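You operate a simulated robot arm through the tools that you are given. There is no shell and no other tool. Be economical: measure what you need, move in short steps, check, and stop when the job is done.

Carry out the task below with a simulated robot arm. There is one attempt and no reset: what you move stays moved.

Task
Seat the ring in the blue nest and oil it once.
Fine: black plunger, with the table locked by the yellow knob; then unlock it and turn that nest back where it stood.
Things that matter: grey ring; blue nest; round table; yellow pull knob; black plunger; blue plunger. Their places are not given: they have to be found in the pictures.

The check looks at the end state, three seconds after you hand in, the way a careful person would. Anything else that was tipped, shoved, dropped, spilled or broken makes it a failure.

Robot
A 6-joint arm with a two-finger parallel gripper, fixed in place. Base frame: the origin is at the foot of the arm, x ahead of it, y to its left, z up. Lengths are in m, angles in degrees, forces in N, time in s.
Its first joint turns from -66.0 to 66.0 degrees. Payload 2.7 kg.
The tool frame sits at the grasp point between the pads (the TCP): z along the fingers, y along the line on which they close. The tips reach 0.023 m beyond it. The gripper opens to 0.094 m. The fingers are 0.038 m wide and 0.01 m thick; the gripper's body (0.054 by 0.096 m) begins 0.039 m behind the TCP.
Orientation is that of the tool frame in the base frame, as [roll, pitch, yaw] about the fixed x, y, z axes, in that order (R = Rz(yaw) Ry(pitch) Rx(roll)). With the fingers straight down and closing along the base's y, the tool's x points along the base's -x, its y along +y and its z along -z.

Tools
- The arm moves only by the tool nudge_tool. Its argument "targets" is a list of rows, each a list of 3 entries, a list of its own where there are three numbers: the shift along the base's x, y, z in units of 40 mm (1.0 is 40 mm), then the turn, a rotation vector about the base's x, y, z in units of 6 degrees (1.0 is 6 degrees), then the gripper command, from -1 (shut) to 1 (fully open), values between in proportion. In form: [[[tx, ty, tz], [wx, wy, wz], hand], ...]. A call has 1 to 12 rows; each row shifts and turns the commanded pose from where the row before left it. A call with a number of a shift or a turn outside -1 to 1 is refused whole. Rows are played at 5 a second. More than 0.05 m and 8.6 degrees between two rows, or a gripper value outside its range, and nothing of the call is played. Where a pose cannot be reached the arm comes as near as it can. A force on the tool above 40 N (or 10 N above the force at the start of the call, whichever is more), or a blocked arm, ends the call early, and 0.2 s more pass. The fingers move at their own pace (about 0.045 m/s each) and stop on an object; they squeeze with about 32 N. The grip force told is the motor's: it shows also when the fingers shut on nothing. Time passes only in rows, and 0.2 s behind the last, so rows that do not move let the fingers close. The reply holds the time, the measured pose of the TCP, the force on the tool along the base axes, the opening and the grip force, in the units named above and with some noise.
- Cameras (640 x 400 px; columns grow to the right, rows downward): "scene" is fixed at [0.0447, -0.41, 1.4154]; the picture's right is [0.96, -0.28, 0.00], its down [-0.13, -0.44, -0.89] and it looks along [0.25, 0.86, -0.45] (base axes); focal length 342 px, centre (320, 200). "wrist" rides on the gripper at [-0.039, 0, -0.044] in the tool frame; the picture's right is [0.00, -1.00, 0.00], its down [0.97, 0.00, -0.24] and it looks along [0.24, 0.00, 0.97] (tool axes); focal length 218 px, centre (320, 200).
- grab_frame(camera): a new picture of that camera. It takes no simulated time.
- pixel_to_xyz(camera, pixels): for up to 12 pixels [column, row] of the newest picture of that camera ("zoom" is the newest enlarged one), the place [x, y, z] in the base frame of the surface seen there, good to about 0.002 m. It takes no simulated time.
- zoom(camera, box): a new picture of the part [left, top, right, bottom] of that camera's present view, enlarged. It takes no simulated time.
- finish_job(): hands the job in; it is judged then, once.

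Keep the steps short. Do not move on a guess: measure, check each grasp and each placing, and mend mistakes. In all there are 80 turns and 54 pictures (those below and enlarged ones count). Leave the gripper open and the arm clear of the work at the hand-in unless told otherwise, and finish with a single line.

The tools are called after "Call:" as name(argument=value, ...) on one line, values as JSON. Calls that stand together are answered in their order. nudge_tool: Moves the arm, as the interface text tells. Its arguments: {"type":"object","properties":{"targets":{"type":"array","items":{"type":"array"}}},"required":["targets"]} The other tools are called the same way: grab_frame (camera) takes a picture; pixel_to_xyz (camera, pixels) gives the place of the surface under pixels of a picture; zoom (camera, box) takes an enlarged picture of a part of a camera's view; finish_job () hands the job in.

At the start:

```text
time_s: 0.0
tool_pos: [0.2706, 0.225, 1.1794]
tcp_rot: [-180.0, 0.1, -179.8]
contact_force: [-0.4, 0.2, 0.2]
grip_width: 0.0941
grip_force: 0.0
```

scene: 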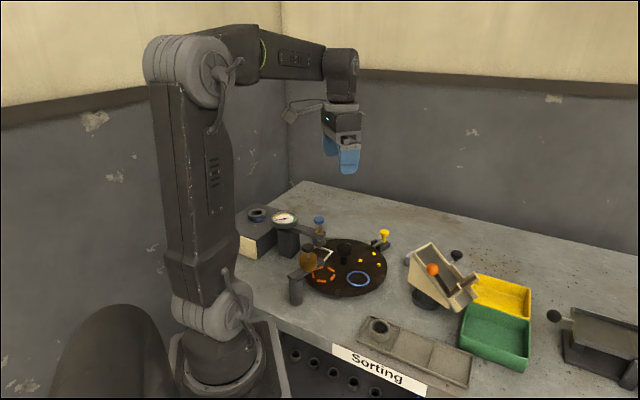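
wrist: 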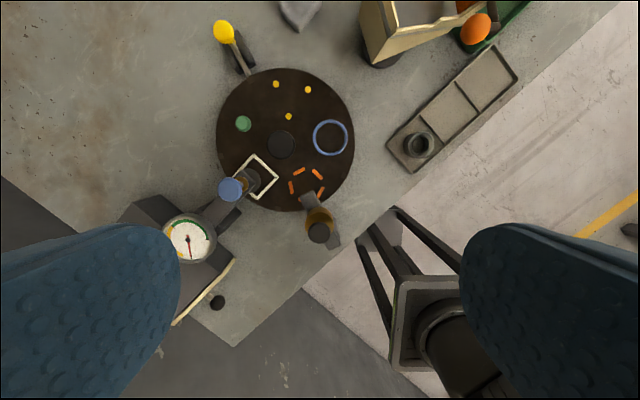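

I see a round dark table with a blue circle nest, an orange dashed nest, a white square and others, with a yellow knob at its edge. Next I enlarge both views.

Call:
zoom(camera="scene", box=[230, 190, 490, 350])

Call:
zoom(camera="wrist", box=[130, 10, 530, 260])

```text
2.46 times, centred on (360, 270) of scene
```

zoom: 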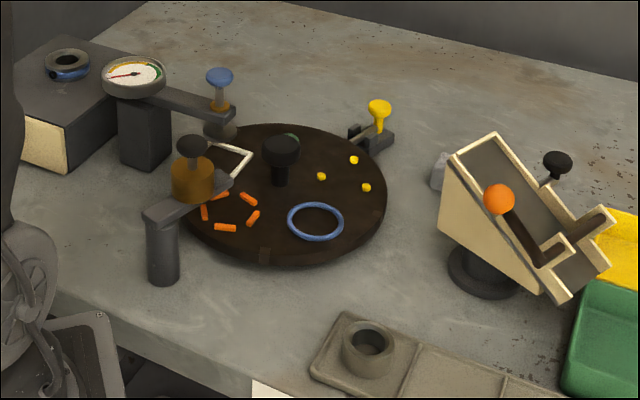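

```text
1.60 times, centred on (330, 135) of wrist
```

zoom: 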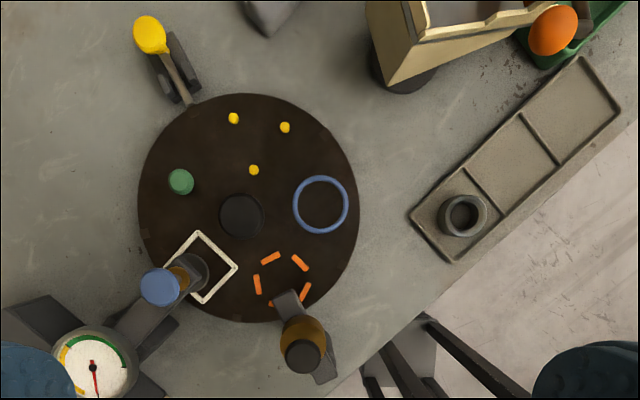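

The grey ring sits in the tray's first compartment. The black plunger stands over the orange nest, the blue plunger over the white square nest. Next I measure positions in the wrist zoom.

Call:
pixel_to_xyz(camera="zoom", pixels=[[320, 177], [320, 233], [294, 205], [347, 205], [241, 215], [462, 197], [462, 215], [150, 34], [180, 95], [302, 356], [290, 300], [160, 287]])

Call:
pixel_to_xyz(camera="scene", pixels=[[384, 233], [384, 242], [376, 246], [379, 322], [379, 328], [308, 249], [319, 220], [344, 246], [300, 272], [370, 325], [389, 326], [345, 262]])

Call:
zoom(camera="scene", box=[345, 220, 409, 260])

Call:
zoom(camera="wrist", box=[200, 10, 296, 70])

```text
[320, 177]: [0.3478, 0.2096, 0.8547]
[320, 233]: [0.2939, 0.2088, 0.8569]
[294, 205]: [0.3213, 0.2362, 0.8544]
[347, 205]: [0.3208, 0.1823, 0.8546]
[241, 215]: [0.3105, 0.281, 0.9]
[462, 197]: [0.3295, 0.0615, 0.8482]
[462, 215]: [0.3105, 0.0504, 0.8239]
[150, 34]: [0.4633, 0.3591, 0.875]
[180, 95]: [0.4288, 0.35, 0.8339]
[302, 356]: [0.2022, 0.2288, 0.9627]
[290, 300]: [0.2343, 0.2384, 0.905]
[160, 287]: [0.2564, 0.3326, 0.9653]
```

```text
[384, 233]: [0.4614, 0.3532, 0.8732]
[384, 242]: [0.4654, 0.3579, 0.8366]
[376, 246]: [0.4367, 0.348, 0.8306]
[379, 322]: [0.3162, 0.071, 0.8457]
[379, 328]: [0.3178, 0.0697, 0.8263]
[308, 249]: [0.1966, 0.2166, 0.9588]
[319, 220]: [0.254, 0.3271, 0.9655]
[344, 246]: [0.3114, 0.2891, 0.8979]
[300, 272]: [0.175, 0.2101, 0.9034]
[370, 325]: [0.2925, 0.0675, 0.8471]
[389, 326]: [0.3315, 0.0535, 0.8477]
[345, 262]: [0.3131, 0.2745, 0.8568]
```

```text
10.00 times, centred on (377, 240) of scene
```

zoom: 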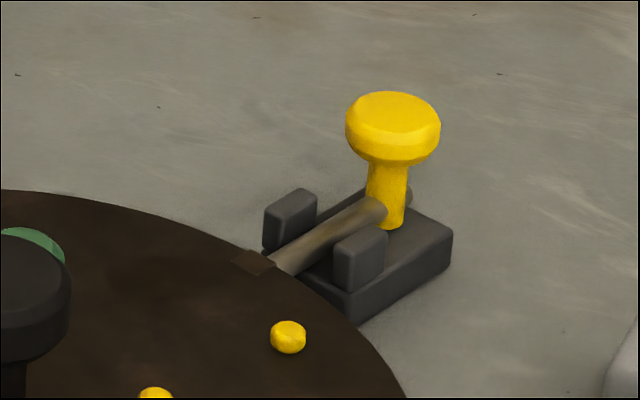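

```text
6.67 times, centred on (248, 40) of wrist
```

zoom: 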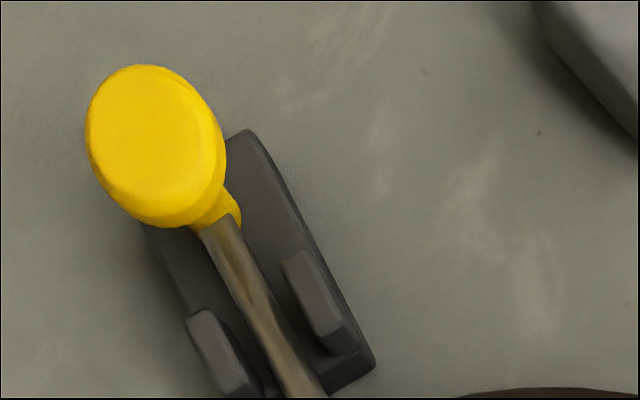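

Bench surface reads about z = 0.82, table top about 0.855. Before moving, I look at the box sticking out of the gripper and at the plungers in close-up.

Call:
zoom(camera="scene", box=[260, 80, 388, 180])

Call:
zoom(camera="scene", box=[280, 205, 408, 305])

```text
4.00 times, centred on (324, 130) of scene
```

zoom: 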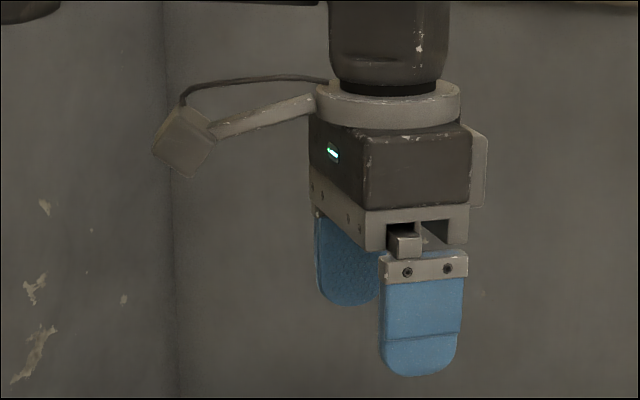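

```text
4.00 times, centred on (344, 255) of scene
```

zoom: 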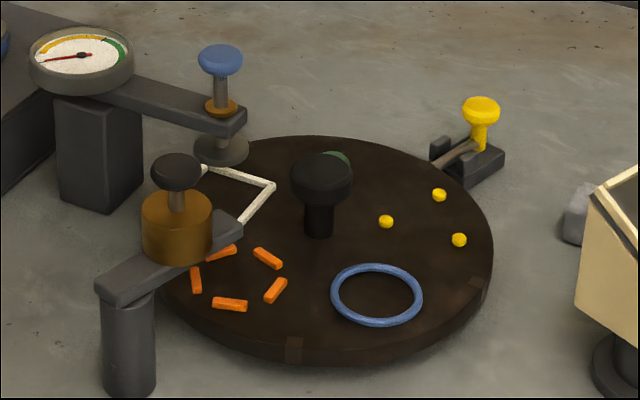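

Call:
pixel_to_xyz(camera="zoom", pixels=[[293, 345], [478, 285], [377, 295], [235, 275], [240, 222], [322, 165], [320, 230], [436, 167], [482, 105], [460, 150], [177, 170], [130, 280]])

Call:
pixel_to_xyz(camera="scene", pixels=[[296, 117], [293, 110], [345, 110], [345, 165], [304, 122]])

```text
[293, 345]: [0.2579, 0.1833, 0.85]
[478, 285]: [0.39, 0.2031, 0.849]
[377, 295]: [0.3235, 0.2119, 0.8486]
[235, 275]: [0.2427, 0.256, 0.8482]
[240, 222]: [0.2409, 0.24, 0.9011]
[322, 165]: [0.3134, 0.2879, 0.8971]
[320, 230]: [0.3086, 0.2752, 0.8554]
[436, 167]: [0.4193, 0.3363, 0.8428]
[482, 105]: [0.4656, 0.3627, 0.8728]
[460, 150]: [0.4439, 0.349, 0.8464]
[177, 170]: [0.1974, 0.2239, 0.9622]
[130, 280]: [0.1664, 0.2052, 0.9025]
```

```text
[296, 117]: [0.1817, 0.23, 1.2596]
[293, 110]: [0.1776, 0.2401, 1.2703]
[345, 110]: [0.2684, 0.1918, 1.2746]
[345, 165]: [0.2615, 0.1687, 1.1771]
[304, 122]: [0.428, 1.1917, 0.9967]
```

The rim notches are 72° apart (27°, −45°, −117° around the centre at about (0.312, 0.281)), so the blue nest needs one −72° step to get to the black plunger. First I go above the ring for a closer look.

Call:
nudge_tool(targets=[[[0.17, -0.68, -0.6], [0, 0, 0], 1], [[0.17, -0.68, -0.6], [0, 0, 0], 1], [[0.17, -0.68, -0.6], [0, 0, 0], 1], [[0.17, -0.68, -0.6], [0, 0, 0], 1], [[0.17, -0.68, -0.6], [0, 0, 0], 1], [[0.17, -0.68, -0.6], [0, 0, 0], 1], [[0, 0, 0], [0, 0, 0], 1]])

Call:
grab_frame(camera="wrist")

Call:
grab_frame(camera="scene")

```text
time_s: 1.6
tool_pos: [0.3131, 0.059, 1.0361]
tcp_rot: [179.9, 0.1, 180.0]
contact_force: [-0.6, 0.0, 0.2]
grip_width: 0.0938
grip_force: 0.0
```

```text
45 pictures are left
```

wrist: 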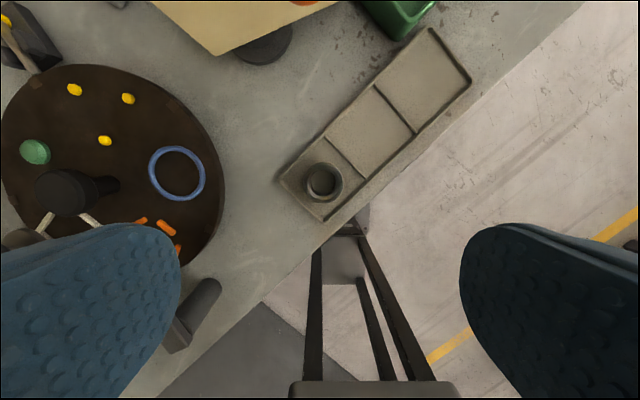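

```text
44 pictures are left
```

scene: 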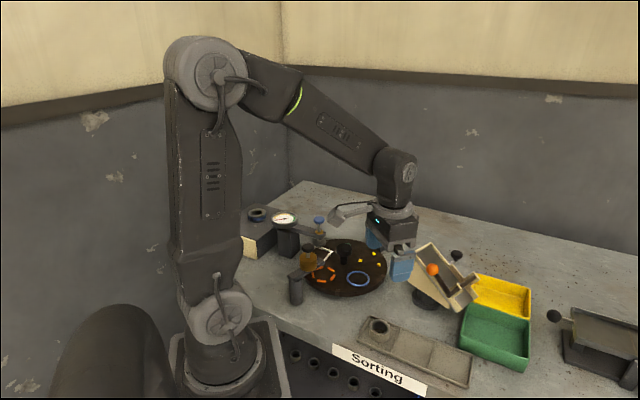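

Call:
zoom(camera="wrist", box=[270, 130, 382, 230])

Call:
pixel_to_xyz(camera="wrist", pixels=[[305, 181], [340, 181], [322, 164], [322, 199], [310, 172], [335, 192], [310, 192], [335, 171], [322, 183], [150, 175], [204, 173], [176, 148]])

```text
4.00 times, centred on (326, 180) of wrist
```

zoom: 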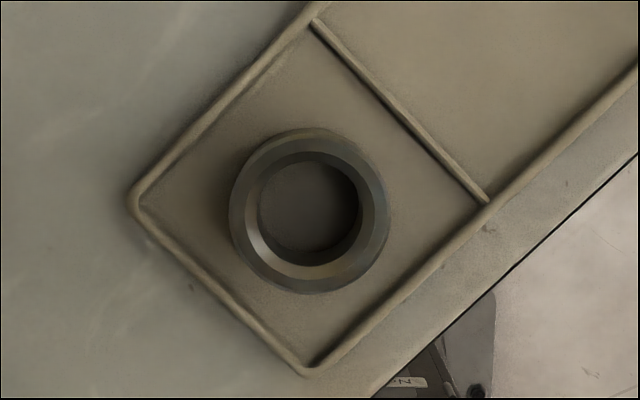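

```text
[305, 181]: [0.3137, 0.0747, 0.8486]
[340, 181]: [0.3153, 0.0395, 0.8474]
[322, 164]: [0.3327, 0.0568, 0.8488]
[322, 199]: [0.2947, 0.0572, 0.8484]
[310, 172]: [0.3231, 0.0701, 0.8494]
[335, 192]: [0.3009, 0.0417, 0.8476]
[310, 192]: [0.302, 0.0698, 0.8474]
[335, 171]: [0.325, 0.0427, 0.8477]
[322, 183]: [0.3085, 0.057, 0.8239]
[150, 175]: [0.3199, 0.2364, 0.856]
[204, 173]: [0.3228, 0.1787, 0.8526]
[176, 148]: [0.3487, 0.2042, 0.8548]
```

Ring centre reads about (0.3135, 0.0565), top 0.848, outer diameter about 41 mm. I check the tray wall height and the nearest corner of the funnel before descending.

Call:
pixel_to_xyz(camera="wrist", pixels=[[215, 52], [335, 2], [250, 40], [281, 178], [345, 165], [320, 220], [365, 215], [160, 10], [295, 195]])

Call:
pixel_to_xyz(camera="scene", pixels=[[410, 276], [455, 307], [412, 250], [358, 330], [388, 345]])

```text
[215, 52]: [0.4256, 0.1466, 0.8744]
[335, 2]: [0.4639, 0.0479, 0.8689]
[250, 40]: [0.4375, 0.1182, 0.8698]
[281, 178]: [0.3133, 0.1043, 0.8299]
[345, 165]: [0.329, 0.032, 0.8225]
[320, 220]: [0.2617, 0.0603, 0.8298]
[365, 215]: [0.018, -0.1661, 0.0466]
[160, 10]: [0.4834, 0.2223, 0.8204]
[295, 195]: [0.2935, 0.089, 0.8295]
```

```text
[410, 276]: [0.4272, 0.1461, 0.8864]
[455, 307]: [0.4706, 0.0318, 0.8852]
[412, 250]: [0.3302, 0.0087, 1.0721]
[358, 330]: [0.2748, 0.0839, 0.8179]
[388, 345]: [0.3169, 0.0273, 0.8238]
```

Walls are 0.83 and the funnel is well away. I descend over the ring with the fingers at about 65 mm.

Call:
nudge_tool(targets=[[[0.01, -0.06, -0.9], [0, 0, 0], 0.38], [[0, 0, -0.9], [0, 0, 0], 0.38], [[0, 0, -0.9], [0, 0, 0], 0.38], [[0, 0, -0.9], [0, 0, 0], 0.38], [[0, 0, -0.42], [0, 0, 0], 0.38], [[0, 0, -0.4], [0, 0, 0], 0.38], [[0, 0, 0], [0, 0, 0], 0.38]])

Call:
grab_frame(camera="wrist")

```text
time_s: 3.2
tool_pos: [0.3113, 0.0597, 0.8595]
tcp_rot: [180.0, 0.0, -179.8]
contact_force: [0.8, 0.8, -0.4]
grip_width: 0.0647
grip_force: 0.1
```

```text
42 pictures are left
```

wrist: 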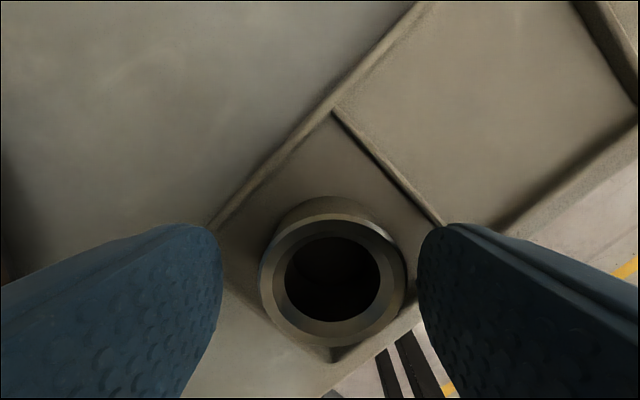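

The ring is about 3 mm to the right between the fingers. I centre and close.

Call:
nudge_tool(targets=[[[0.04, -0.075, 0], [0, 0, 0], 0.38], [[0, 0, 0], [0, 0, 0], 0.0], [[0, 0, 0], [0, 0, 0], -0.4], [[0, 0, 0], [0, 0, 0], -1], [[0, 0, 0], [0, 0, 0], -1], [[0, 0, 0], [0, 0, 0], -1]])

```text
time_s: 4.6
tool_pos: [0.3136, 0.0569, 0.859]
tcp_rot: [-180.0, 0.1, -179.9]
contact_force: [-0.3, -0.4, 0.3]
grip_width: 0.0428
grip_force: 31.8
```

Grip is 42.8 mm at 31.8 N, so the ring is held. I lift it and carry it above the blue nest.

Call:
nudge_tool(targets=[[[0, 0, 0.5], [0, 0, 0], -1], [[0, 0, 0.8], [0, 0, 0], -1], [[0, 0, 1], [0, 0, 0], -1], [[0.05, 0.8, 0], [0, 0, 0], -1], [[0.05, 0.8, 0], [0, 0, 0], -1], [[0.05, 0.8, 0], [0, 0, 0], -1], [[0.05, 0.8, 0], [0, 0, 0], -1], [[0, 0.6, 0], [0, 0, 0], -1], [[0, 0, 0], [0, 0, 0], -1]])

Call:
grab_frame(camera="wrist")

Call:
zoom(camera="scene", box=[290, 200, 418, 300])

```text
time_s: 6.6
tool_pos: [0.3221, 0.2093, 0.9506]
tcp_rot: [179.8, 0.1, -179.9]
contact_force: [-0.7, -0.1, -2.0]
grip_width: 0.0431
grip_force: 31.7
```

```text
41 pictures are left
```

wrist: 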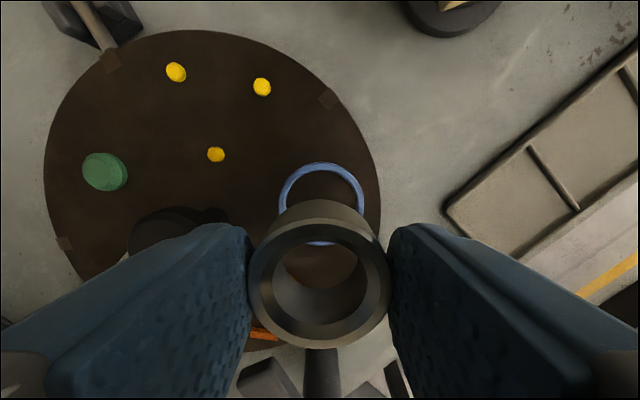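

```text
4.00 times, centred on (354, 250) of scene
```

zoom: 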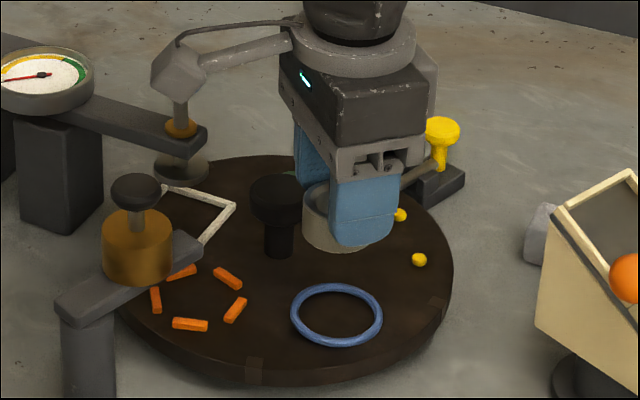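

Call:
pixel_to_xyz(camera="zoom", pixels=[[293, 315], [381, 315], [337, 286], [337, 344], [305, 296], [369, 296], [307, 335], [368, 334], [337, 315]])

Call:
pixel_to_xyz(camera="wrist", pixels=[[282, 205], [363, 203], [322, 165], [294, 174], [350, 173], [318, 244], [100, 35], [110, 57], [327, 98], [66, 243], [104, 170], [320, 190]])

Call:
zoom(camera="wrist", box=[40, 0, 168, 80])

```text
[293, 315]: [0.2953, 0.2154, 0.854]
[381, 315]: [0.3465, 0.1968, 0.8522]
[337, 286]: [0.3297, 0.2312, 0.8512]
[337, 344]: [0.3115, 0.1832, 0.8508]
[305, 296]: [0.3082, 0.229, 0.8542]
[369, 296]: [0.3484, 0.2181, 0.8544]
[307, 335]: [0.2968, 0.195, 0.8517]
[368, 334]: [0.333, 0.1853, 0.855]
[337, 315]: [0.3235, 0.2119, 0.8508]
```

```text
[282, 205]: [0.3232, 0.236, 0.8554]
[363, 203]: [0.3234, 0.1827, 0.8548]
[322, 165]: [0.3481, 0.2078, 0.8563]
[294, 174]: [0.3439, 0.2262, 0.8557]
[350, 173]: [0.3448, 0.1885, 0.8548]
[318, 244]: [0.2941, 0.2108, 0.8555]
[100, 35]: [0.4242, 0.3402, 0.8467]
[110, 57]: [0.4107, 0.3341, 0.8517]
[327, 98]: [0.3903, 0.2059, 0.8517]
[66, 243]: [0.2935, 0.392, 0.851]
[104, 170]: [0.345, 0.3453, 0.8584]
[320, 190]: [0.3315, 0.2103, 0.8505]
```

```text
5.00 times, centred on (104, 40) of wrist
```

zoom: 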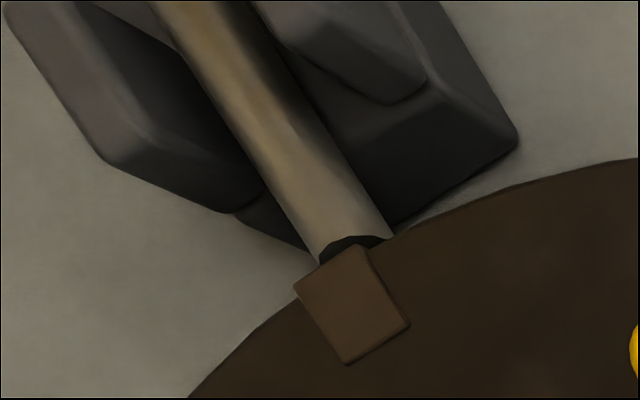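

Nest centre reads (0.3211, 0.2094), floor 0.851; the tool is at (0.322, 0.2093). I lower the ring slowly to just above the floor.

Call:
nudge_tool(targets=[[[-0.02, 0, -0.5], [0, 0, 0], -1], [[0, 0, -0.5], [0, 0, 0], -1], [[0, 0, -0.3], [0, 0, 0], -1], [[0, 0, -0.2], [0, 0, 0], -1], [[0, 0, -0.05], [0, 0, 0], -1], [[0, 0, 0], [0, 0, 0], -1]])

Call:
grab_frame(camera="wrist")

Call:
zoom(camera="scene", box=[326, 250, 390, 300])

```text
time_s: 8.0
tool_pos: [0.3216, 0.208, 0.8905]
tcp_rot: [179.9, 0.2, -179.9]
contact_force: [-1.2, -4.0, 19.1]
grip_width: 0.0428
grip_force: 31.9
```

```text
38 pictures are left
```

wrist: 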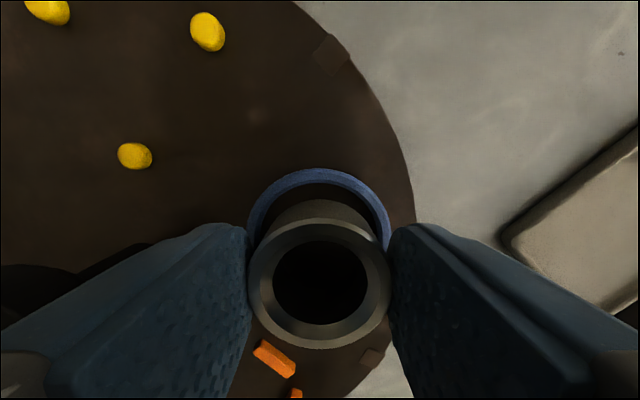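

```text
8.00 times, centred on (358, 275) of scene
```

zoom: 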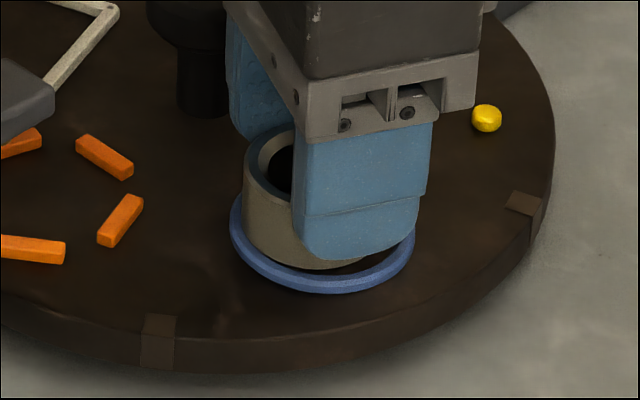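

There is 19 N upward at z 0.8905, about 4 mm above where the ring should rest, so it is sitting on the rim. I measure the rim relative to the ring.

Call:
pixel_to_xyz(camera="wrist", pixels=[[319, 172], [319, 178], [319, 190], [319, 204], [319, 212], [319, 225], [319, 335], [255, 205], [385, 205], [256, 285], [382, 285]])

Call:
pixel_to_xyz(camera="zoom", pixels=[[236, 218], [340, 287], [410, 245], [250, 165], [250, 210], [262, 238], [290, 258], [270, 268]])

```text
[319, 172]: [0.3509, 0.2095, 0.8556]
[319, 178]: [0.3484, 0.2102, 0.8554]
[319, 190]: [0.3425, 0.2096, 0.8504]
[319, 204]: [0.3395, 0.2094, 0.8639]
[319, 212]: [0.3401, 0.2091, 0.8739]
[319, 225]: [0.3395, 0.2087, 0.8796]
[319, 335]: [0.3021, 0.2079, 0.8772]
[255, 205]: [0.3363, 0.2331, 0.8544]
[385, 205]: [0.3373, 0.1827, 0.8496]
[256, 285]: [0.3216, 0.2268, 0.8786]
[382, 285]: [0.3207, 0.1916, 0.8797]
```

```text
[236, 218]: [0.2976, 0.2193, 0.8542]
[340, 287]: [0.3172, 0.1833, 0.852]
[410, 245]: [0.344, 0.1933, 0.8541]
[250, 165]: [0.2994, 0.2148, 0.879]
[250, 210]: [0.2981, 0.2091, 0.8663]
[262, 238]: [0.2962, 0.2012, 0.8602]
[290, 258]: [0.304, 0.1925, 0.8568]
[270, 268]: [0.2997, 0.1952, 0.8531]
```

The ring's centre is about (0.319, 0.208), and the nest's is about (0.3217, 0.2095). I lift 5 mm, shift +2.7 mm in x and lower again.

Call:
nudge_tool(targets=[[[0, 0, 0.15], [0, 0, 0], -1], [[0.065, 0.01, 0], [0, 0, 0], -1], [[0, 0, 0], [0, 0, 0], -1]])

Call:
nudge_tool(targets=[[[0, 0, -0.07], [0, 0, 0], -1], [[0, 0, -0.07], [0, 0, 0], -1], [[0, 0, -0.04], [0, 0, 0], -1], [[0, 0, 0], [0, 0, 0], -1]])

```text
time_s: 8.8
tool_pos: [0.3219, 0.2086, 0.8948]
tcp_rot: [179.8, 0.1, -179.9]
contact_force: [-1.0, -0.4, -1.7]
grip_width: 0.0429
grip_force: 32.0
```

```text
time_s: 9.8
tool_pos: [0.3226, 0.2091, 0.8876]
tcp_rot: [179.9, 0.1, -180.0]
contact_force: [0.1, 0.4, -1.5]
grip_width: 0.0426
grip_force: 31.7
```

The ring is below the rim height with no contact force, so it is inside the nest. I lower the last 1 to 2 mm.

Call:
nudge_tool(targets=[[[0, 0, -0.025], [0, 0, 0], -1], [[0, 0, -0.02], [0, 0, 0], -1], [[0, 0, 0], [0, 0, 0], -1]])

```text
time_s: 10.6
tool_pos: [0.3214, 0.2083, 0.886]
tcp_rot: [179.9, 0.2, -179.9]
contact_force: [0.6, -1.0, -1.0]
grip_width: 0.0428
grip_force: 32.5
```

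Less than 1 mm remains, so I release with a small opening and rise.

Call:
nudge_tool(targets=[[[0, 0, -0.015], [0, 0, 0], -1], [[0, 0, 0], [0, 0, 0], 0.1], [[0, 0, 0], [0, 0, 0], 0.2], [[0, 0, 0], [0, 0, 0], 0.2], [[0, 0, 0.4], [0, 0, 0], 0.2], [[0, 0, 0.8], [0, 0, 0], 0.2], [[0, 0, 1], [0, 0, 0], 0.2], [[0, 0, 0], [0, 0, 0], 0.2]])

Call:
grab_frame(camera="wrist")

Call:
zoom(camera="scene", box=[326, 250, 390, 300])

```text
time_s: 12.4
tool_pos: [0.3234, 0.206, 0.9732]
tcp_rot: [179.9, 0.0, -179.9]
contact_force: [0.9, 0.5, -0.8]
grip_width: 0.0564
grip_force: 0.0
```

```text
36 pictures are left
```

wrist: 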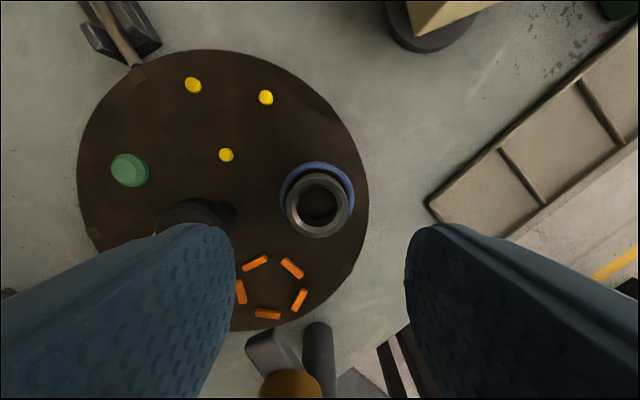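

```text
8.00 times, centred on (358, 275) of scene
```

zoom: 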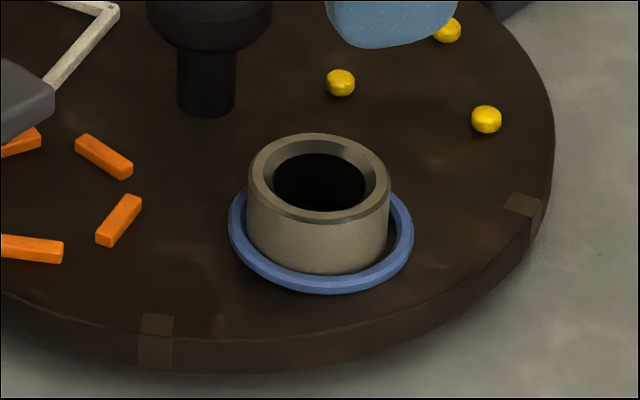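

The ring stands flat inside the blue rim. Now I go above the yellow knob with the tool turned 27° so that the fingers close across its rod.

Call:
nudge_tool(targets=[[[0.4, 0.5, 0.2], [0, 0, 0.9], 0.2], [[0.6, 0.7, 0.2], [0, 0, 0.9], 0.2], [[0.6, 0.7, 0.1], [0, 0, 0.9], 0.2], [[0.6, 0.65, 0], [0, 0, 0.9], 0.2], [[0.6, 0.65, 0], [0, 0, 0.9], 0.2], [[0.45, 0.5, 0], [0, 0, 0], 0.2], [[0, 0, 0], [0, 0, 0], 0.2]])

Call:
grab_frame(camera="wrist")

Call:
grab_frame(camera="scene")

```text
time_s: 14.0
tool_pos: [0.4534, 0.3561, 0.9935]
tcp_rot: [179.9, 0.0, -152.9]
contact_force: [-0.2, 0.2, -0.8]
grip_width: 0.0565
grip_force: 0.0
```

```text
34 pictures are left
```

wrist: 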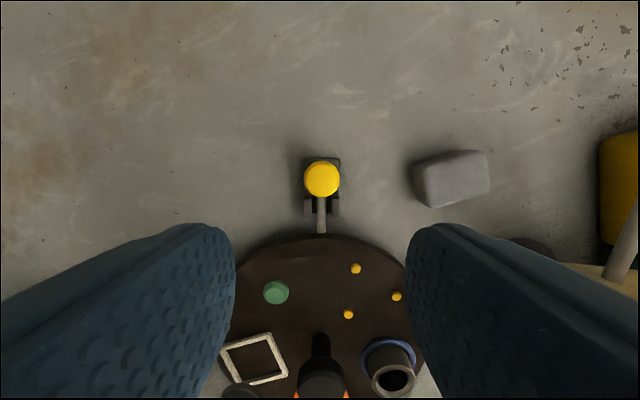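

```text
33 pictures are left
```

scene: 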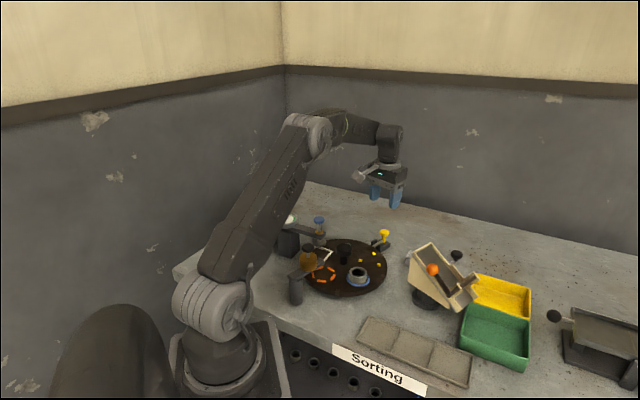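

The knob is in reach and the rod lines up with the picture's vertical. I enlarge the knob and measure it.

Call:
zoom(camera="wrist", box=[280, 145, 376, 255])

Call:
pixel_to_xyz(camera="wrist", pixels=[[305, 180], [338, 180], [321, 163], [321, 194], [321, 178], [322, 212], [322, 230], [321, 238], [307, 208], [335, 208], [425, 170]])

```text
3.64 times, centred on (328, 200) of wrist
```

zoom: 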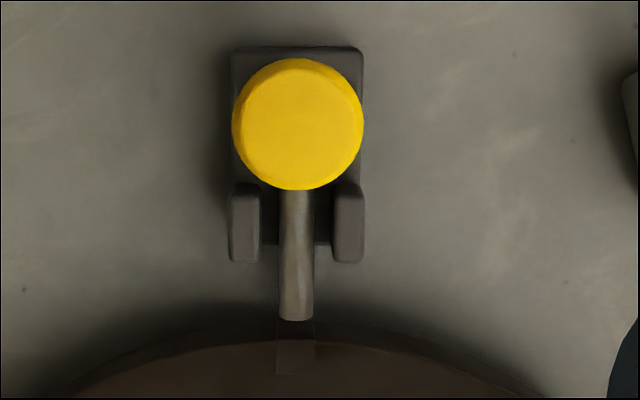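

```text
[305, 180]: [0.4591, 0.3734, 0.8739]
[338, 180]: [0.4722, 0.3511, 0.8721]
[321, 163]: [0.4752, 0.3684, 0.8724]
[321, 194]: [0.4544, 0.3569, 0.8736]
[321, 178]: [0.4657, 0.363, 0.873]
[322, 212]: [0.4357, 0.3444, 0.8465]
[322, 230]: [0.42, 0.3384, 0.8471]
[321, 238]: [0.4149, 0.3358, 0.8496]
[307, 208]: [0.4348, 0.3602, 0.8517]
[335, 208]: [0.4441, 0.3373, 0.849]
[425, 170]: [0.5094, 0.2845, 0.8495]
```

The rod's rounded tip is visible outside the rim, so the table is unlocked now. Next I go above the centre knob, turning to +72° so the turn can run back to 0°.

Call:
nudge_tool(targets=[[[-0.45, -0.25, 0], [0, 0, 0.94], 0.2], [[-0.45, -0.25, 0], [0, 0, 0.94], 0.2], [[-0.45, -0.25, 0], [0, 0, 0.94], 0.2], [[-0.45, -0.25, 0], [0, 0, 0.94], 0.2], [[-0.45, -0.25, 0], [0, 0, 0.94], 0.2], [[-0.45, -0.25, 0], [0, 0, 0.94], 0.2], [[-0.45, -0.2, 0], [0, 0, 0.94], 0.2], [[-0.4, -0.16, 0], [0, 0, 0.92], 0.2], [[0, 0, 0], [0, 0, 0], 0.2]])

Call:
grab_frame(camera="wrist")

```text
time_s: 16.0
tool_pos: [0.3116, 0.2823, 0.9935]
tcp_rot: [179.9, 0.1, -107.8]
contact_force: [-0.3, -0.1, 0.3]
grip_width: 0.0563
grip_force: 0.0
```

```text
31 pictures are left
```

wrist: 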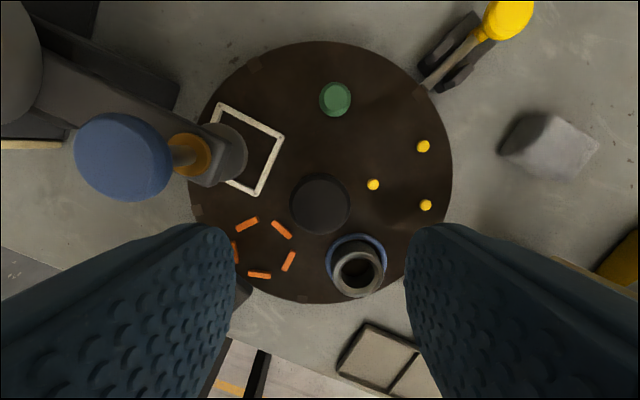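

Call:
pixel_to_xyz(camera="wrist", pixels=[[292, 203], [350, 203], [320, 176], [320, 230], [320, 203], [230, 150], [120, 150], [190, 155], [212, 178], [260, 250], [258, 68], [418, 90]])

Call:
zoom(camera="wrist", box=[370, 0, 530, 110])

```text
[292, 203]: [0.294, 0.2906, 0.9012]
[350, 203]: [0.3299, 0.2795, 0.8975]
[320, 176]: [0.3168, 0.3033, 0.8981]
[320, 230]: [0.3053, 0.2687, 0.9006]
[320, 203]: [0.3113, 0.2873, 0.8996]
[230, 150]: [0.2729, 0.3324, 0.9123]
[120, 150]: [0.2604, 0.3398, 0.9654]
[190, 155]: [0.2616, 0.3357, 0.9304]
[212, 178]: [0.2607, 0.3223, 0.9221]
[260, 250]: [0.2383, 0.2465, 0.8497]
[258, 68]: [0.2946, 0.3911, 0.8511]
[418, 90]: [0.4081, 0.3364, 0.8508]
```

```text
3.64 times, centred on (450, 55) of wrist
```

zoom: 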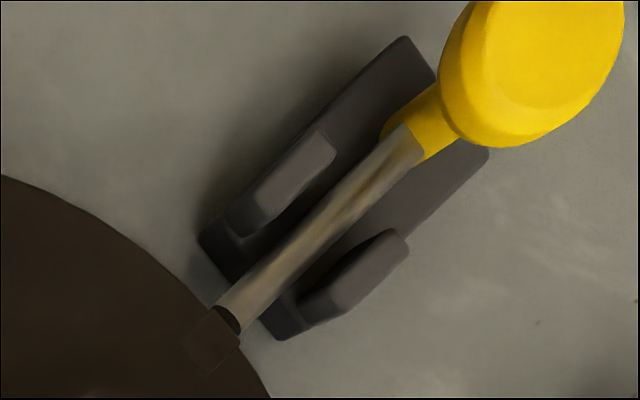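

The centre knob is at about (0.3115, 0.2855), diameter 37 mm, top 0.900. The blue plunger cap is only 73 mm away. To keep the gripper body's corners off it, I turn back to −6° and do the stroke from there to −78°.

Call:
nudge_tool(targets=[[[0, 0.08, 0], [0, 0, -1], 0.2], [[0, 0, 0], [0, 0, -1], 0.2], [[0, 0, 0], [0, 0, -1], 0.2], [[0, 0, 0], [0, 0, -1], 0.2], [[0, 0, 0], [0, 0, -1], 0.2], [[0, 0, 0], [0, 0, -1], 0.2], [[0, 0, 0], [0, 0, -1], 0.2], [[0, 0, 0], [0, 0, -1], 0.2], [[0, 0, 0], [0, 0, -1], 0.2], [[0, 0, 0], [0, 0, -1], 0.2], [[0, 0, 0], [0, 0, -1], 0.2], [[0, 0, 0], [0, 0, -1], 0.2]])

Call:
nudge_tool(targets=[[[0, 0, -0.7], [0, 0, -1], 0.1], [[0, 0, -0.7], [0, 0, 0], 0.1], [[0, 0, 0], [0, 0, 0], 0.1]])

Call:
zoom(camera="scene", box=[270, 180, 398, 280])

Call:
grab_frame(camera="wrist")

```text
time_s: 18.6
tool_pos: [0.3105, 0.2852, 0.9947]
tcp_rot: [180.0, 0.1, 179.8]
contact_force: [-0.6, -1.0, 0.5]
grip_width: 0.0563
grip_force: 0.0
```

```text
time_s: 19.4
tool_pos: [0.3104, 0.2845, 0.9386]
tcp_rot: [180.0, 0.1, 174.0]
contact_force: [0.6, -0.4, 0.1]
grip_width: 0.0519
grip_force: 0.0
```

```text
4.00 times, centred on (334, 230) of scene
```

zoom: 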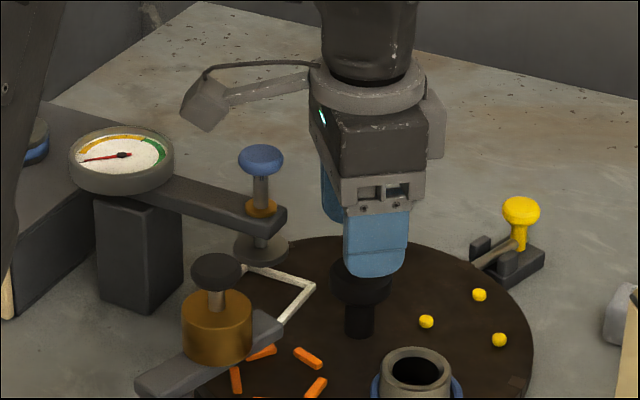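

```text
28 pictures are left
```

wrist: 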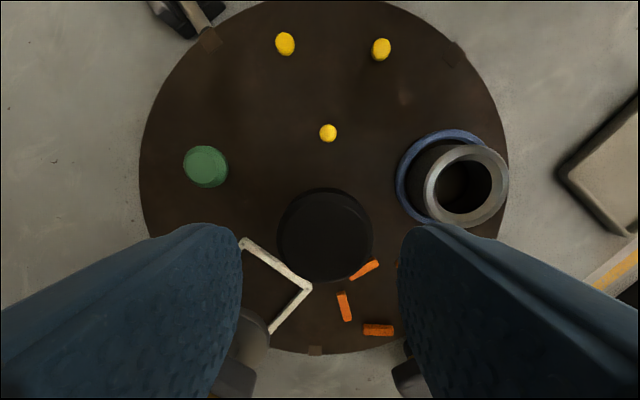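

Call:
pixel_to_xyz(camera="zoom", pixels=[[205, 110], [210, 125], [190, 118], [262, 158], [213, 268], [120, 150]])

Call:
pixel_to_xyz(camera="wrist", pixels=[[280, 235], [370, 235], [325, 195], [325, 275], [325, 235]])

```text
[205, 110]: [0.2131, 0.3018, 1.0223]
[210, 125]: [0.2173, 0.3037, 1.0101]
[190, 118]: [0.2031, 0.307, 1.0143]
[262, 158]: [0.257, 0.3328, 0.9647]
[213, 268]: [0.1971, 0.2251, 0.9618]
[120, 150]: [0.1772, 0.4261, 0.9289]
```

```text
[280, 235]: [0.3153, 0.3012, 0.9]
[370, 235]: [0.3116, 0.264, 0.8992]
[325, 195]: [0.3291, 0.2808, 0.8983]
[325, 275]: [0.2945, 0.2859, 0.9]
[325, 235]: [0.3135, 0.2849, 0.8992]
```

Box bottom will clear the blue cap by about 16 mm. I lower onto the knob (centre ≈ (0.312, 0.2835)) and grip it.

Call:
nudge_tool(targets=[[[0.035, -0.025, -0.35], [0, 0, 0], 0.1], [[0, 0, -0.32], [0, 0, 0], 0.1], [[0, 0, 0], [0, 0, 0], 0.1], [[0, 0, 0], [0, 0, 0], -0.15], [[0, 0, 0], [0, 0, 0], -1], [[0, 0, 0], [0, 0, 0], -1], [[0, 0, 0], [0, 0, 0], -1]])

```text
time_s: 21.0
tool_pos: [0.3112, 0.2826, 0.9108]
tcp_rot: [-180.0, 0.1, 174.0]
contact_force: [1.5, -6.7, -1.4]
grip_width: 0.0406
grip_force: 44.9
```

Gripped at 40.6 mm. I turn −12° as a test that the table is free.

Call:
nudge_tool(targets=[[[0, -0.02, 0], [0, 0, -0.5], -1], [[0, 0, 0], [0, 0, -0.5], -1], [[0, 0, 0], [0, 0, -1], -1], [[0, 0, 0], [0, 0, 0], -1]])

Call:
grab_frame(camera="scene")

```text
time_s: 22.0
tool_pos: [0.3109, 0.2821, 0.9108]
tcp_rot: [-179.9, 0.1, 161.8]
contact_force: [-5.9, -9.8, 3.4]
grip_width: 0.0405
grip_force: 44.6
```

```text
27 pictures are left
```

scene: 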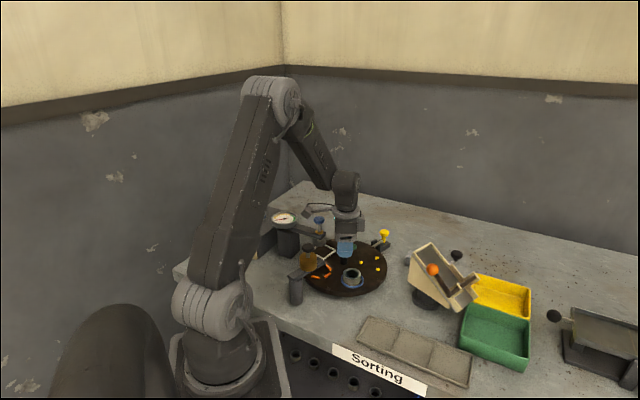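

The table turns with the hand (the ring moved). I keep turning in pieces, easing the side load.

Call:
nudge_tool(targets=[[[-0.015, -0.03, 0], [0, 0, -1], -1], [[0, 0, 0], [0, 0, -1], -1], [[0, 0, 0], [0, 0, -1], -1], [[0, 0, 0], [0, 0, -1], -1], [[0, 0, 0], [0, 0, -1], -1], [[0, 0, 0], [0, 0, 0], -1]])

Call:
zoom(camera="scene", box=[270, 190, 398, 300])

```text
time_s: 23.4
tool_pos: [0.3114, 0.2823, 0.9113]
tcp_rot: [-179.9, 0.2, 131.9]
contact_force: [-15.2, 2.2, 1.4]
grip_width: 0.0407
grip_force: 45.4
```

```text
3.64 times, centred on (334, 245) of scene
```

zoom: 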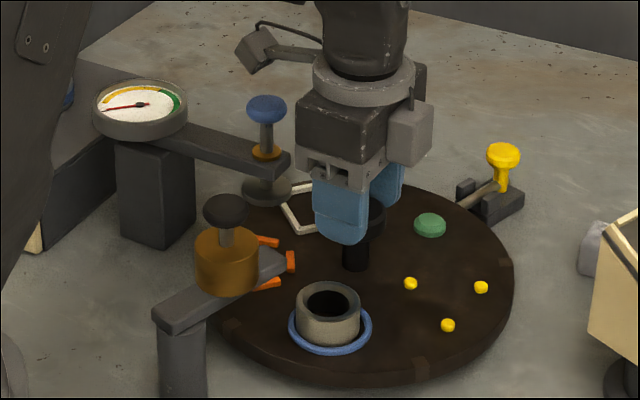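

42° done. The blue nest heads for the black plunger and nothing is touching. I finish the remaining 30°.

Call:
nudge_tool(targets=[[[-0.03, 0, 0], [0, 0, -1], -1], [[0, 0, 0], [0, 0, -1], -1], [[0, 0, 0], [0, 0, -1], -1], [[0, 0, 0], [0, 0, -1], -1], [[0, 0, 0], [0, 0, -1], -1], [[0, 0, 0], [0, 0, 0], -1]])

Call:
zoom(camera="scene", box=[270, 190, 398, 300])

Call:
zoom(camera="scene", box=[345, 220, 409, 260])

```text
time_s: 24.8
tool_pos: [0.3116, 0.2821, 0.9117]
tcp_rot: [179.9, 0.1, 101.9]
contact_force: [-7.7, -4.9, 11.6]
grip_width: 0.0408
grip_force: 45.2
```

```text
3.64 times, centred on (334, 245) of scene
```

zoom: 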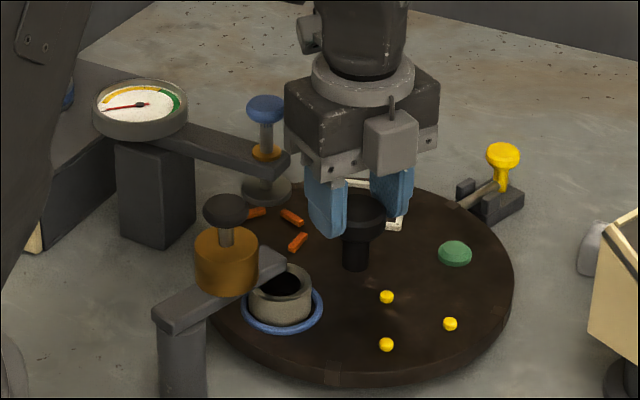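

```text
10.00 times, centred on (377, 240) of scene
```

zoom: 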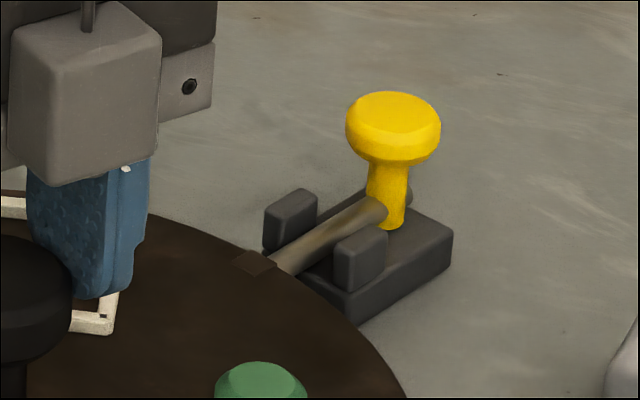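

The notch sits at (257, 262) in the enlargement against (255, 262) at the start, so it is lined up with the rod. I release the centre knob, rise, and go back toward the yellow knob.

Call:
nudge_tool(targets=[[[0, 0, 0], [0, 0, 0], -0.1], [[0, 0, 0], [0, 0, 0], 0.15], [[0, 0, 0], [0, 0, 0], 0.15], [[0, 0, 0.5], [0, 0, 0], 0.15], [[0, 0, 1], [0, 0, 0], 0.15], [[0, 0, 0.6], [0, 0, 0], 0.15], [[0, 0, 0], [0, 0, 0], 0.15]])

Call:
grab_frame(camera="wrist")

```text
time_s: 26.4
tool_pos: [0.3099, 0.2826, 0.9943]
tcp_rot: [180.0, 0.1, 102.1]
contact_force: [-0.3, 0.4, 1.2]
grip_width: 0.0539
grip_force: 0.1
```

```text
23 pictures are left
```

wrist: 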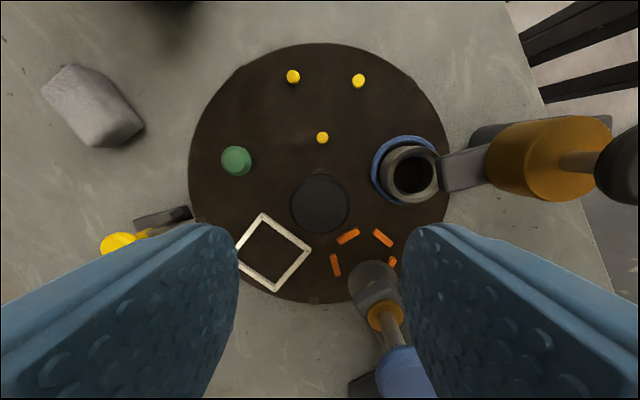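

Next: above the yellow knob at (0.4655, 0.363), turned +15° so the fingers close along the rod.

Call:
nudge_tool(targets=[[[0.6, 0.3, 0], [0, 0, 0.5], 0.1], [[0.7, 0.4, 0], [0, 0, 0.5], 0.1], [[0.7, 0.4, 0], [0, 0, 0.5], 0.1], [[0.7, 0.4, 0], [0, 0, 0.5], 0.1], [[0.7, 0.35, 0], [0, 0, 0.6], 0.1], [[0.48, 0.17, 0], [0, 0, 0], 0.1], [[0, 0, 0], [0, 0, 0], 0.1], [[0, 0, -0.6], [0, 0, 0], 0.1], [[0, 0, -0.6], [0, 0, 0], 0.1], [[0, 0, 0], [0, 0, 0], 0.1]])

Call:
grab_frame(camera="wrist")

Call:
zoom(camera="scene", box=[335, 200, 431, 260])

```text
time_s: 28.6
tool_pos: [0.464, 0.3616, 0.9465]
tcp_rot: [179.9, 0.1, 117.7]
contact_force: [-1.5, -0.5, 0.4]
grip_width: 0.0518
grip_force: 0.0
```

```text
22 pictures are left
```

wrist: 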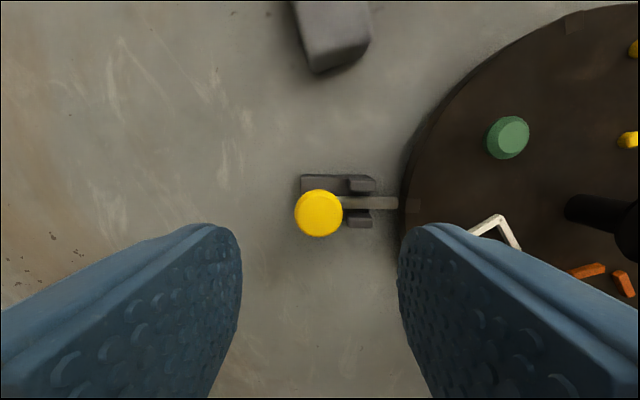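

```text
6.67 times, centred on (383, 230) of scene
```

zoom: 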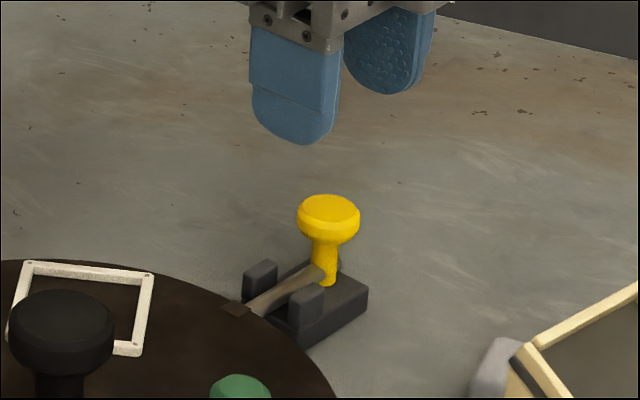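

Call:
zoom(camera="wrist", box=[280, 160, 440, 250])

Call:
pixel_to_xyz(camera="wrist", pixels=[[298, 212], [340, 212], [319, 193], [319, 231], [319, 212], [395, 203], [414, 205]])

```text
4.00 times, centred on (360, 205) of wrist
```

zoom: 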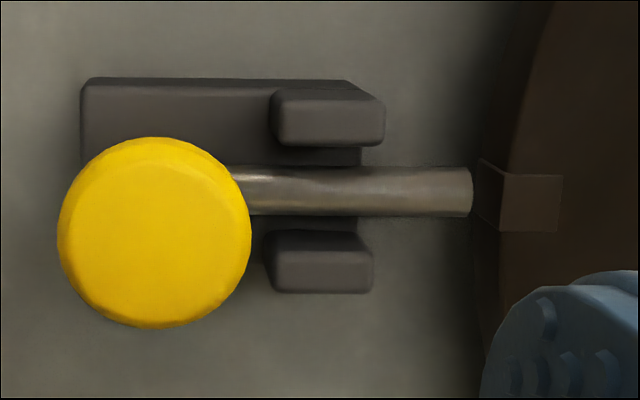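

```text
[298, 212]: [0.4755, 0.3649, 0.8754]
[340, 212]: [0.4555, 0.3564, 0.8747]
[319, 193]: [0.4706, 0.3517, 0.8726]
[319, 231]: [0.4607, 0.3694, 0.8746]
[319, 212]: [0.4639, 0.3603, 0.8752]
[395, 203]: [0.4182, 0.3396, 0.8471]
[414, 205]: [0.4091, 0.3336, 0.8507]
```

The rod and the notch line up within about 0.5 mm. I lower around the knob and close on it.

Call:
nudge_tool(targets=[[[0.02, -0.02, -0.6], [0, 0, 0], 0.1], [[0, 0, -0.6], [0, 0, 0], 0.1], [[0, 0, -0.45], [0, 0, 0], 0.1], [[0, 0, 0], [0, 0, 0], -0.2], [[0, 0, 0], [0, 0, 0], -0.4], [[0, 0, 0], [0, 0, 0], -1], [[0, 0, 0], [0, 0, 0], -1], [[0, 0, 0], [0, 0, 0], -1]])

```text
time_s: 30.4
tool_pos: [0.4659, 0.3623, 0.8806]
tcp_rot: [-179.9, 0.0, 117.7]
contact_force: [-4.1, -3.3, -2.6]
grip_width: 0.0273
grip_force: 45.4
```

Held at 27.3 mm. I push along the rod toward the table in 3 mm steps.

Call:
nudge_tool(targets=[[[-0.066, -0.035, 0], [0, 0, 0], -1], [[-0.066, -0.035, 0], [0, 0, 0], -1], [[-0.066, -0.035, 0], [0, 0, 0], -1], [[-0.066, -0.035, 0], [0, 0, 0], -1], [[0, 0, 0], [0, 0, 0], -1]])

```text
time_s: 31.6
tool_pos: [0.4568, 0.3564, 0.8811]
tcp_rot: [-179.8, 0.1, 117.6]
contact_force: [-1.1, 3.1, -15.3]
grip_width: 0.0269
grip_force: 45.4
```

Call:
nudge_tool(targets=[[[-0.066, -0.035, -0.01], [0, 0, 0], -1], [[-0.066, -0.035, 0], [0, 0, 0], -1], [[0, 0, 0], [0, 0, 0], -1]])

Call:
zoom(camera="scene", box=[335, 215, 431, 275])

```text
time_s: 32.5
tool_pos: [0.4537, 0.355, 0.8806]
tcp_rot: [179.3, 0.0, 117.8]
contact_force: [7.5, 5.8, -5.8]
grip_width: 0.0272
grip_force: 45.3
stopped in row 3: the force on the tool passed its limit (the readings are from after the stop); the commanded pose is now the measured one
```

```text
6.67 times, centred on (383, 245) of scene
```

zoom: 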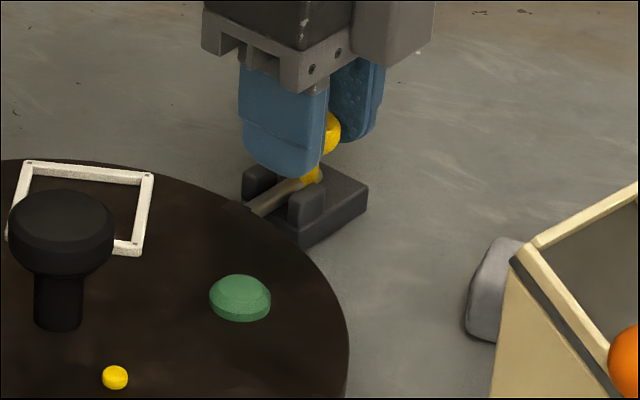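

Stopped by a hard stop after about 14 mm, putting the rod tip at r ≈ 0.108, inside the rim. I release, rise and look.

Call:
nudge_tool(targets=[[[0, 0, 0], [0, 0, 0], -0.2], [[0, 0, 0], [0, 0, 0], 0.1], [[0, 0, 0], [0, 0, 0], 0.1], [[0, 0, 0.5], [0, 0, 0], 0.1], [[0, 0, 1], [0, 0, 0], 0.1], [[0, 0, 0], [0, 0, 0], 0.1]])

Call:
zoom(camera="wrist", box=[280, 150, 440, 250])

Call:
zoom(camera="scene", box=[270, 200, 398, 300])

```text
time_s: 34.0
tool_pos: [0.4548, 0.3566, 0.9413]
tcp_rot: [179.5, 0.1, 117.7]
contact_force: [0.9, 0.0, 0.1]
grip_width: 0.0519
grip_force: 0.1
```

```text
4.00 times, centred on (360, 200) of wrist
```

zoom: 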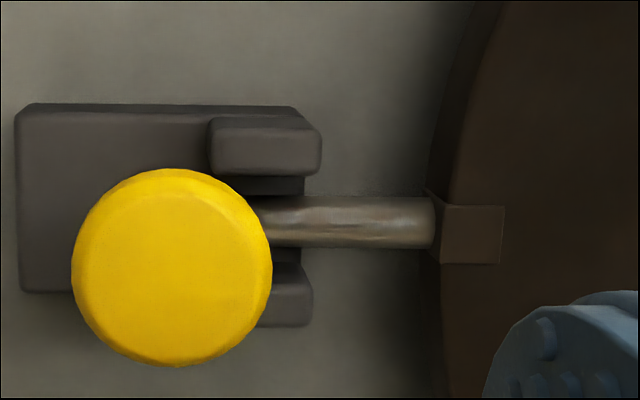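

```text
4.00 times, centred on (334, 250) of scene
```

zoom: 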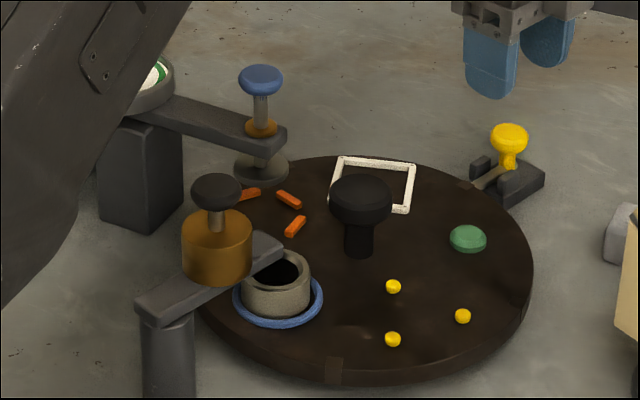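

The knob now sits inward on its base and the rod runs into the rim's hole, so the table is locked. Next I rise and travel above the black plunger cap at about (0.197, 0.2235, 0.962), closing the fingers.

Call:
nudge_tool(targets=[[[0, 0, 0.8], [0, 0, 0], 0.1], [[0, 0, 0.8], [0, 0, 0], 0.1], [[0, 0, 0.8], [0, 0, 0], 0.1], [[-0.7, -0.36, 0], [0, 0, 1], 0], [[-0.7, -0.36, 0], [0, 0, 1], -0.5], [[-0.7, -0.36, 0], [0, 0, 1], -1], [[-0.7, -0.36, 0], [0, 0, 1], -1], [[-0.7, -0.36, 0], [0, 0, 1], -1], [[-0.7, -0.36, 0], [0, 0, 1], -1], [[-0.7, -0.36, 0], [0, 0, 1], -1], [[-0.7, -0.36, 0], [0, 0, 1], -1], [[0, 0, 0], [0, 0, 1], -1]])

Call:
grab_frame(camera="wrist")

```text
time_s: 36.5
tool_pos: [0.2287, 0.2401, 1.0373]
tcp_rot: [179.5, 0.1, 171.8]
contact_force: [-0.1, 0.9, 0.0]
grip_width: 0.0003
grip_force: 32.0
```

```text
16 pictures are left
```

wrist: 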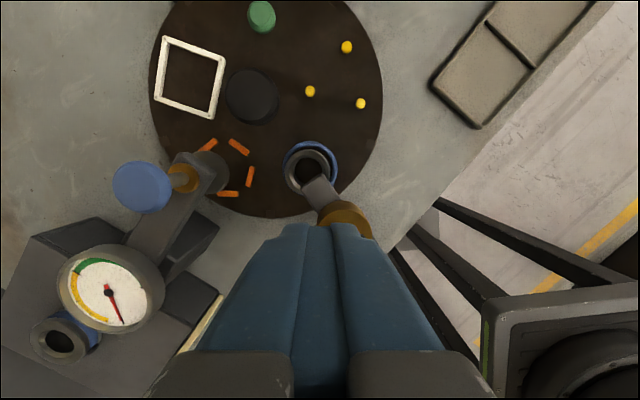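

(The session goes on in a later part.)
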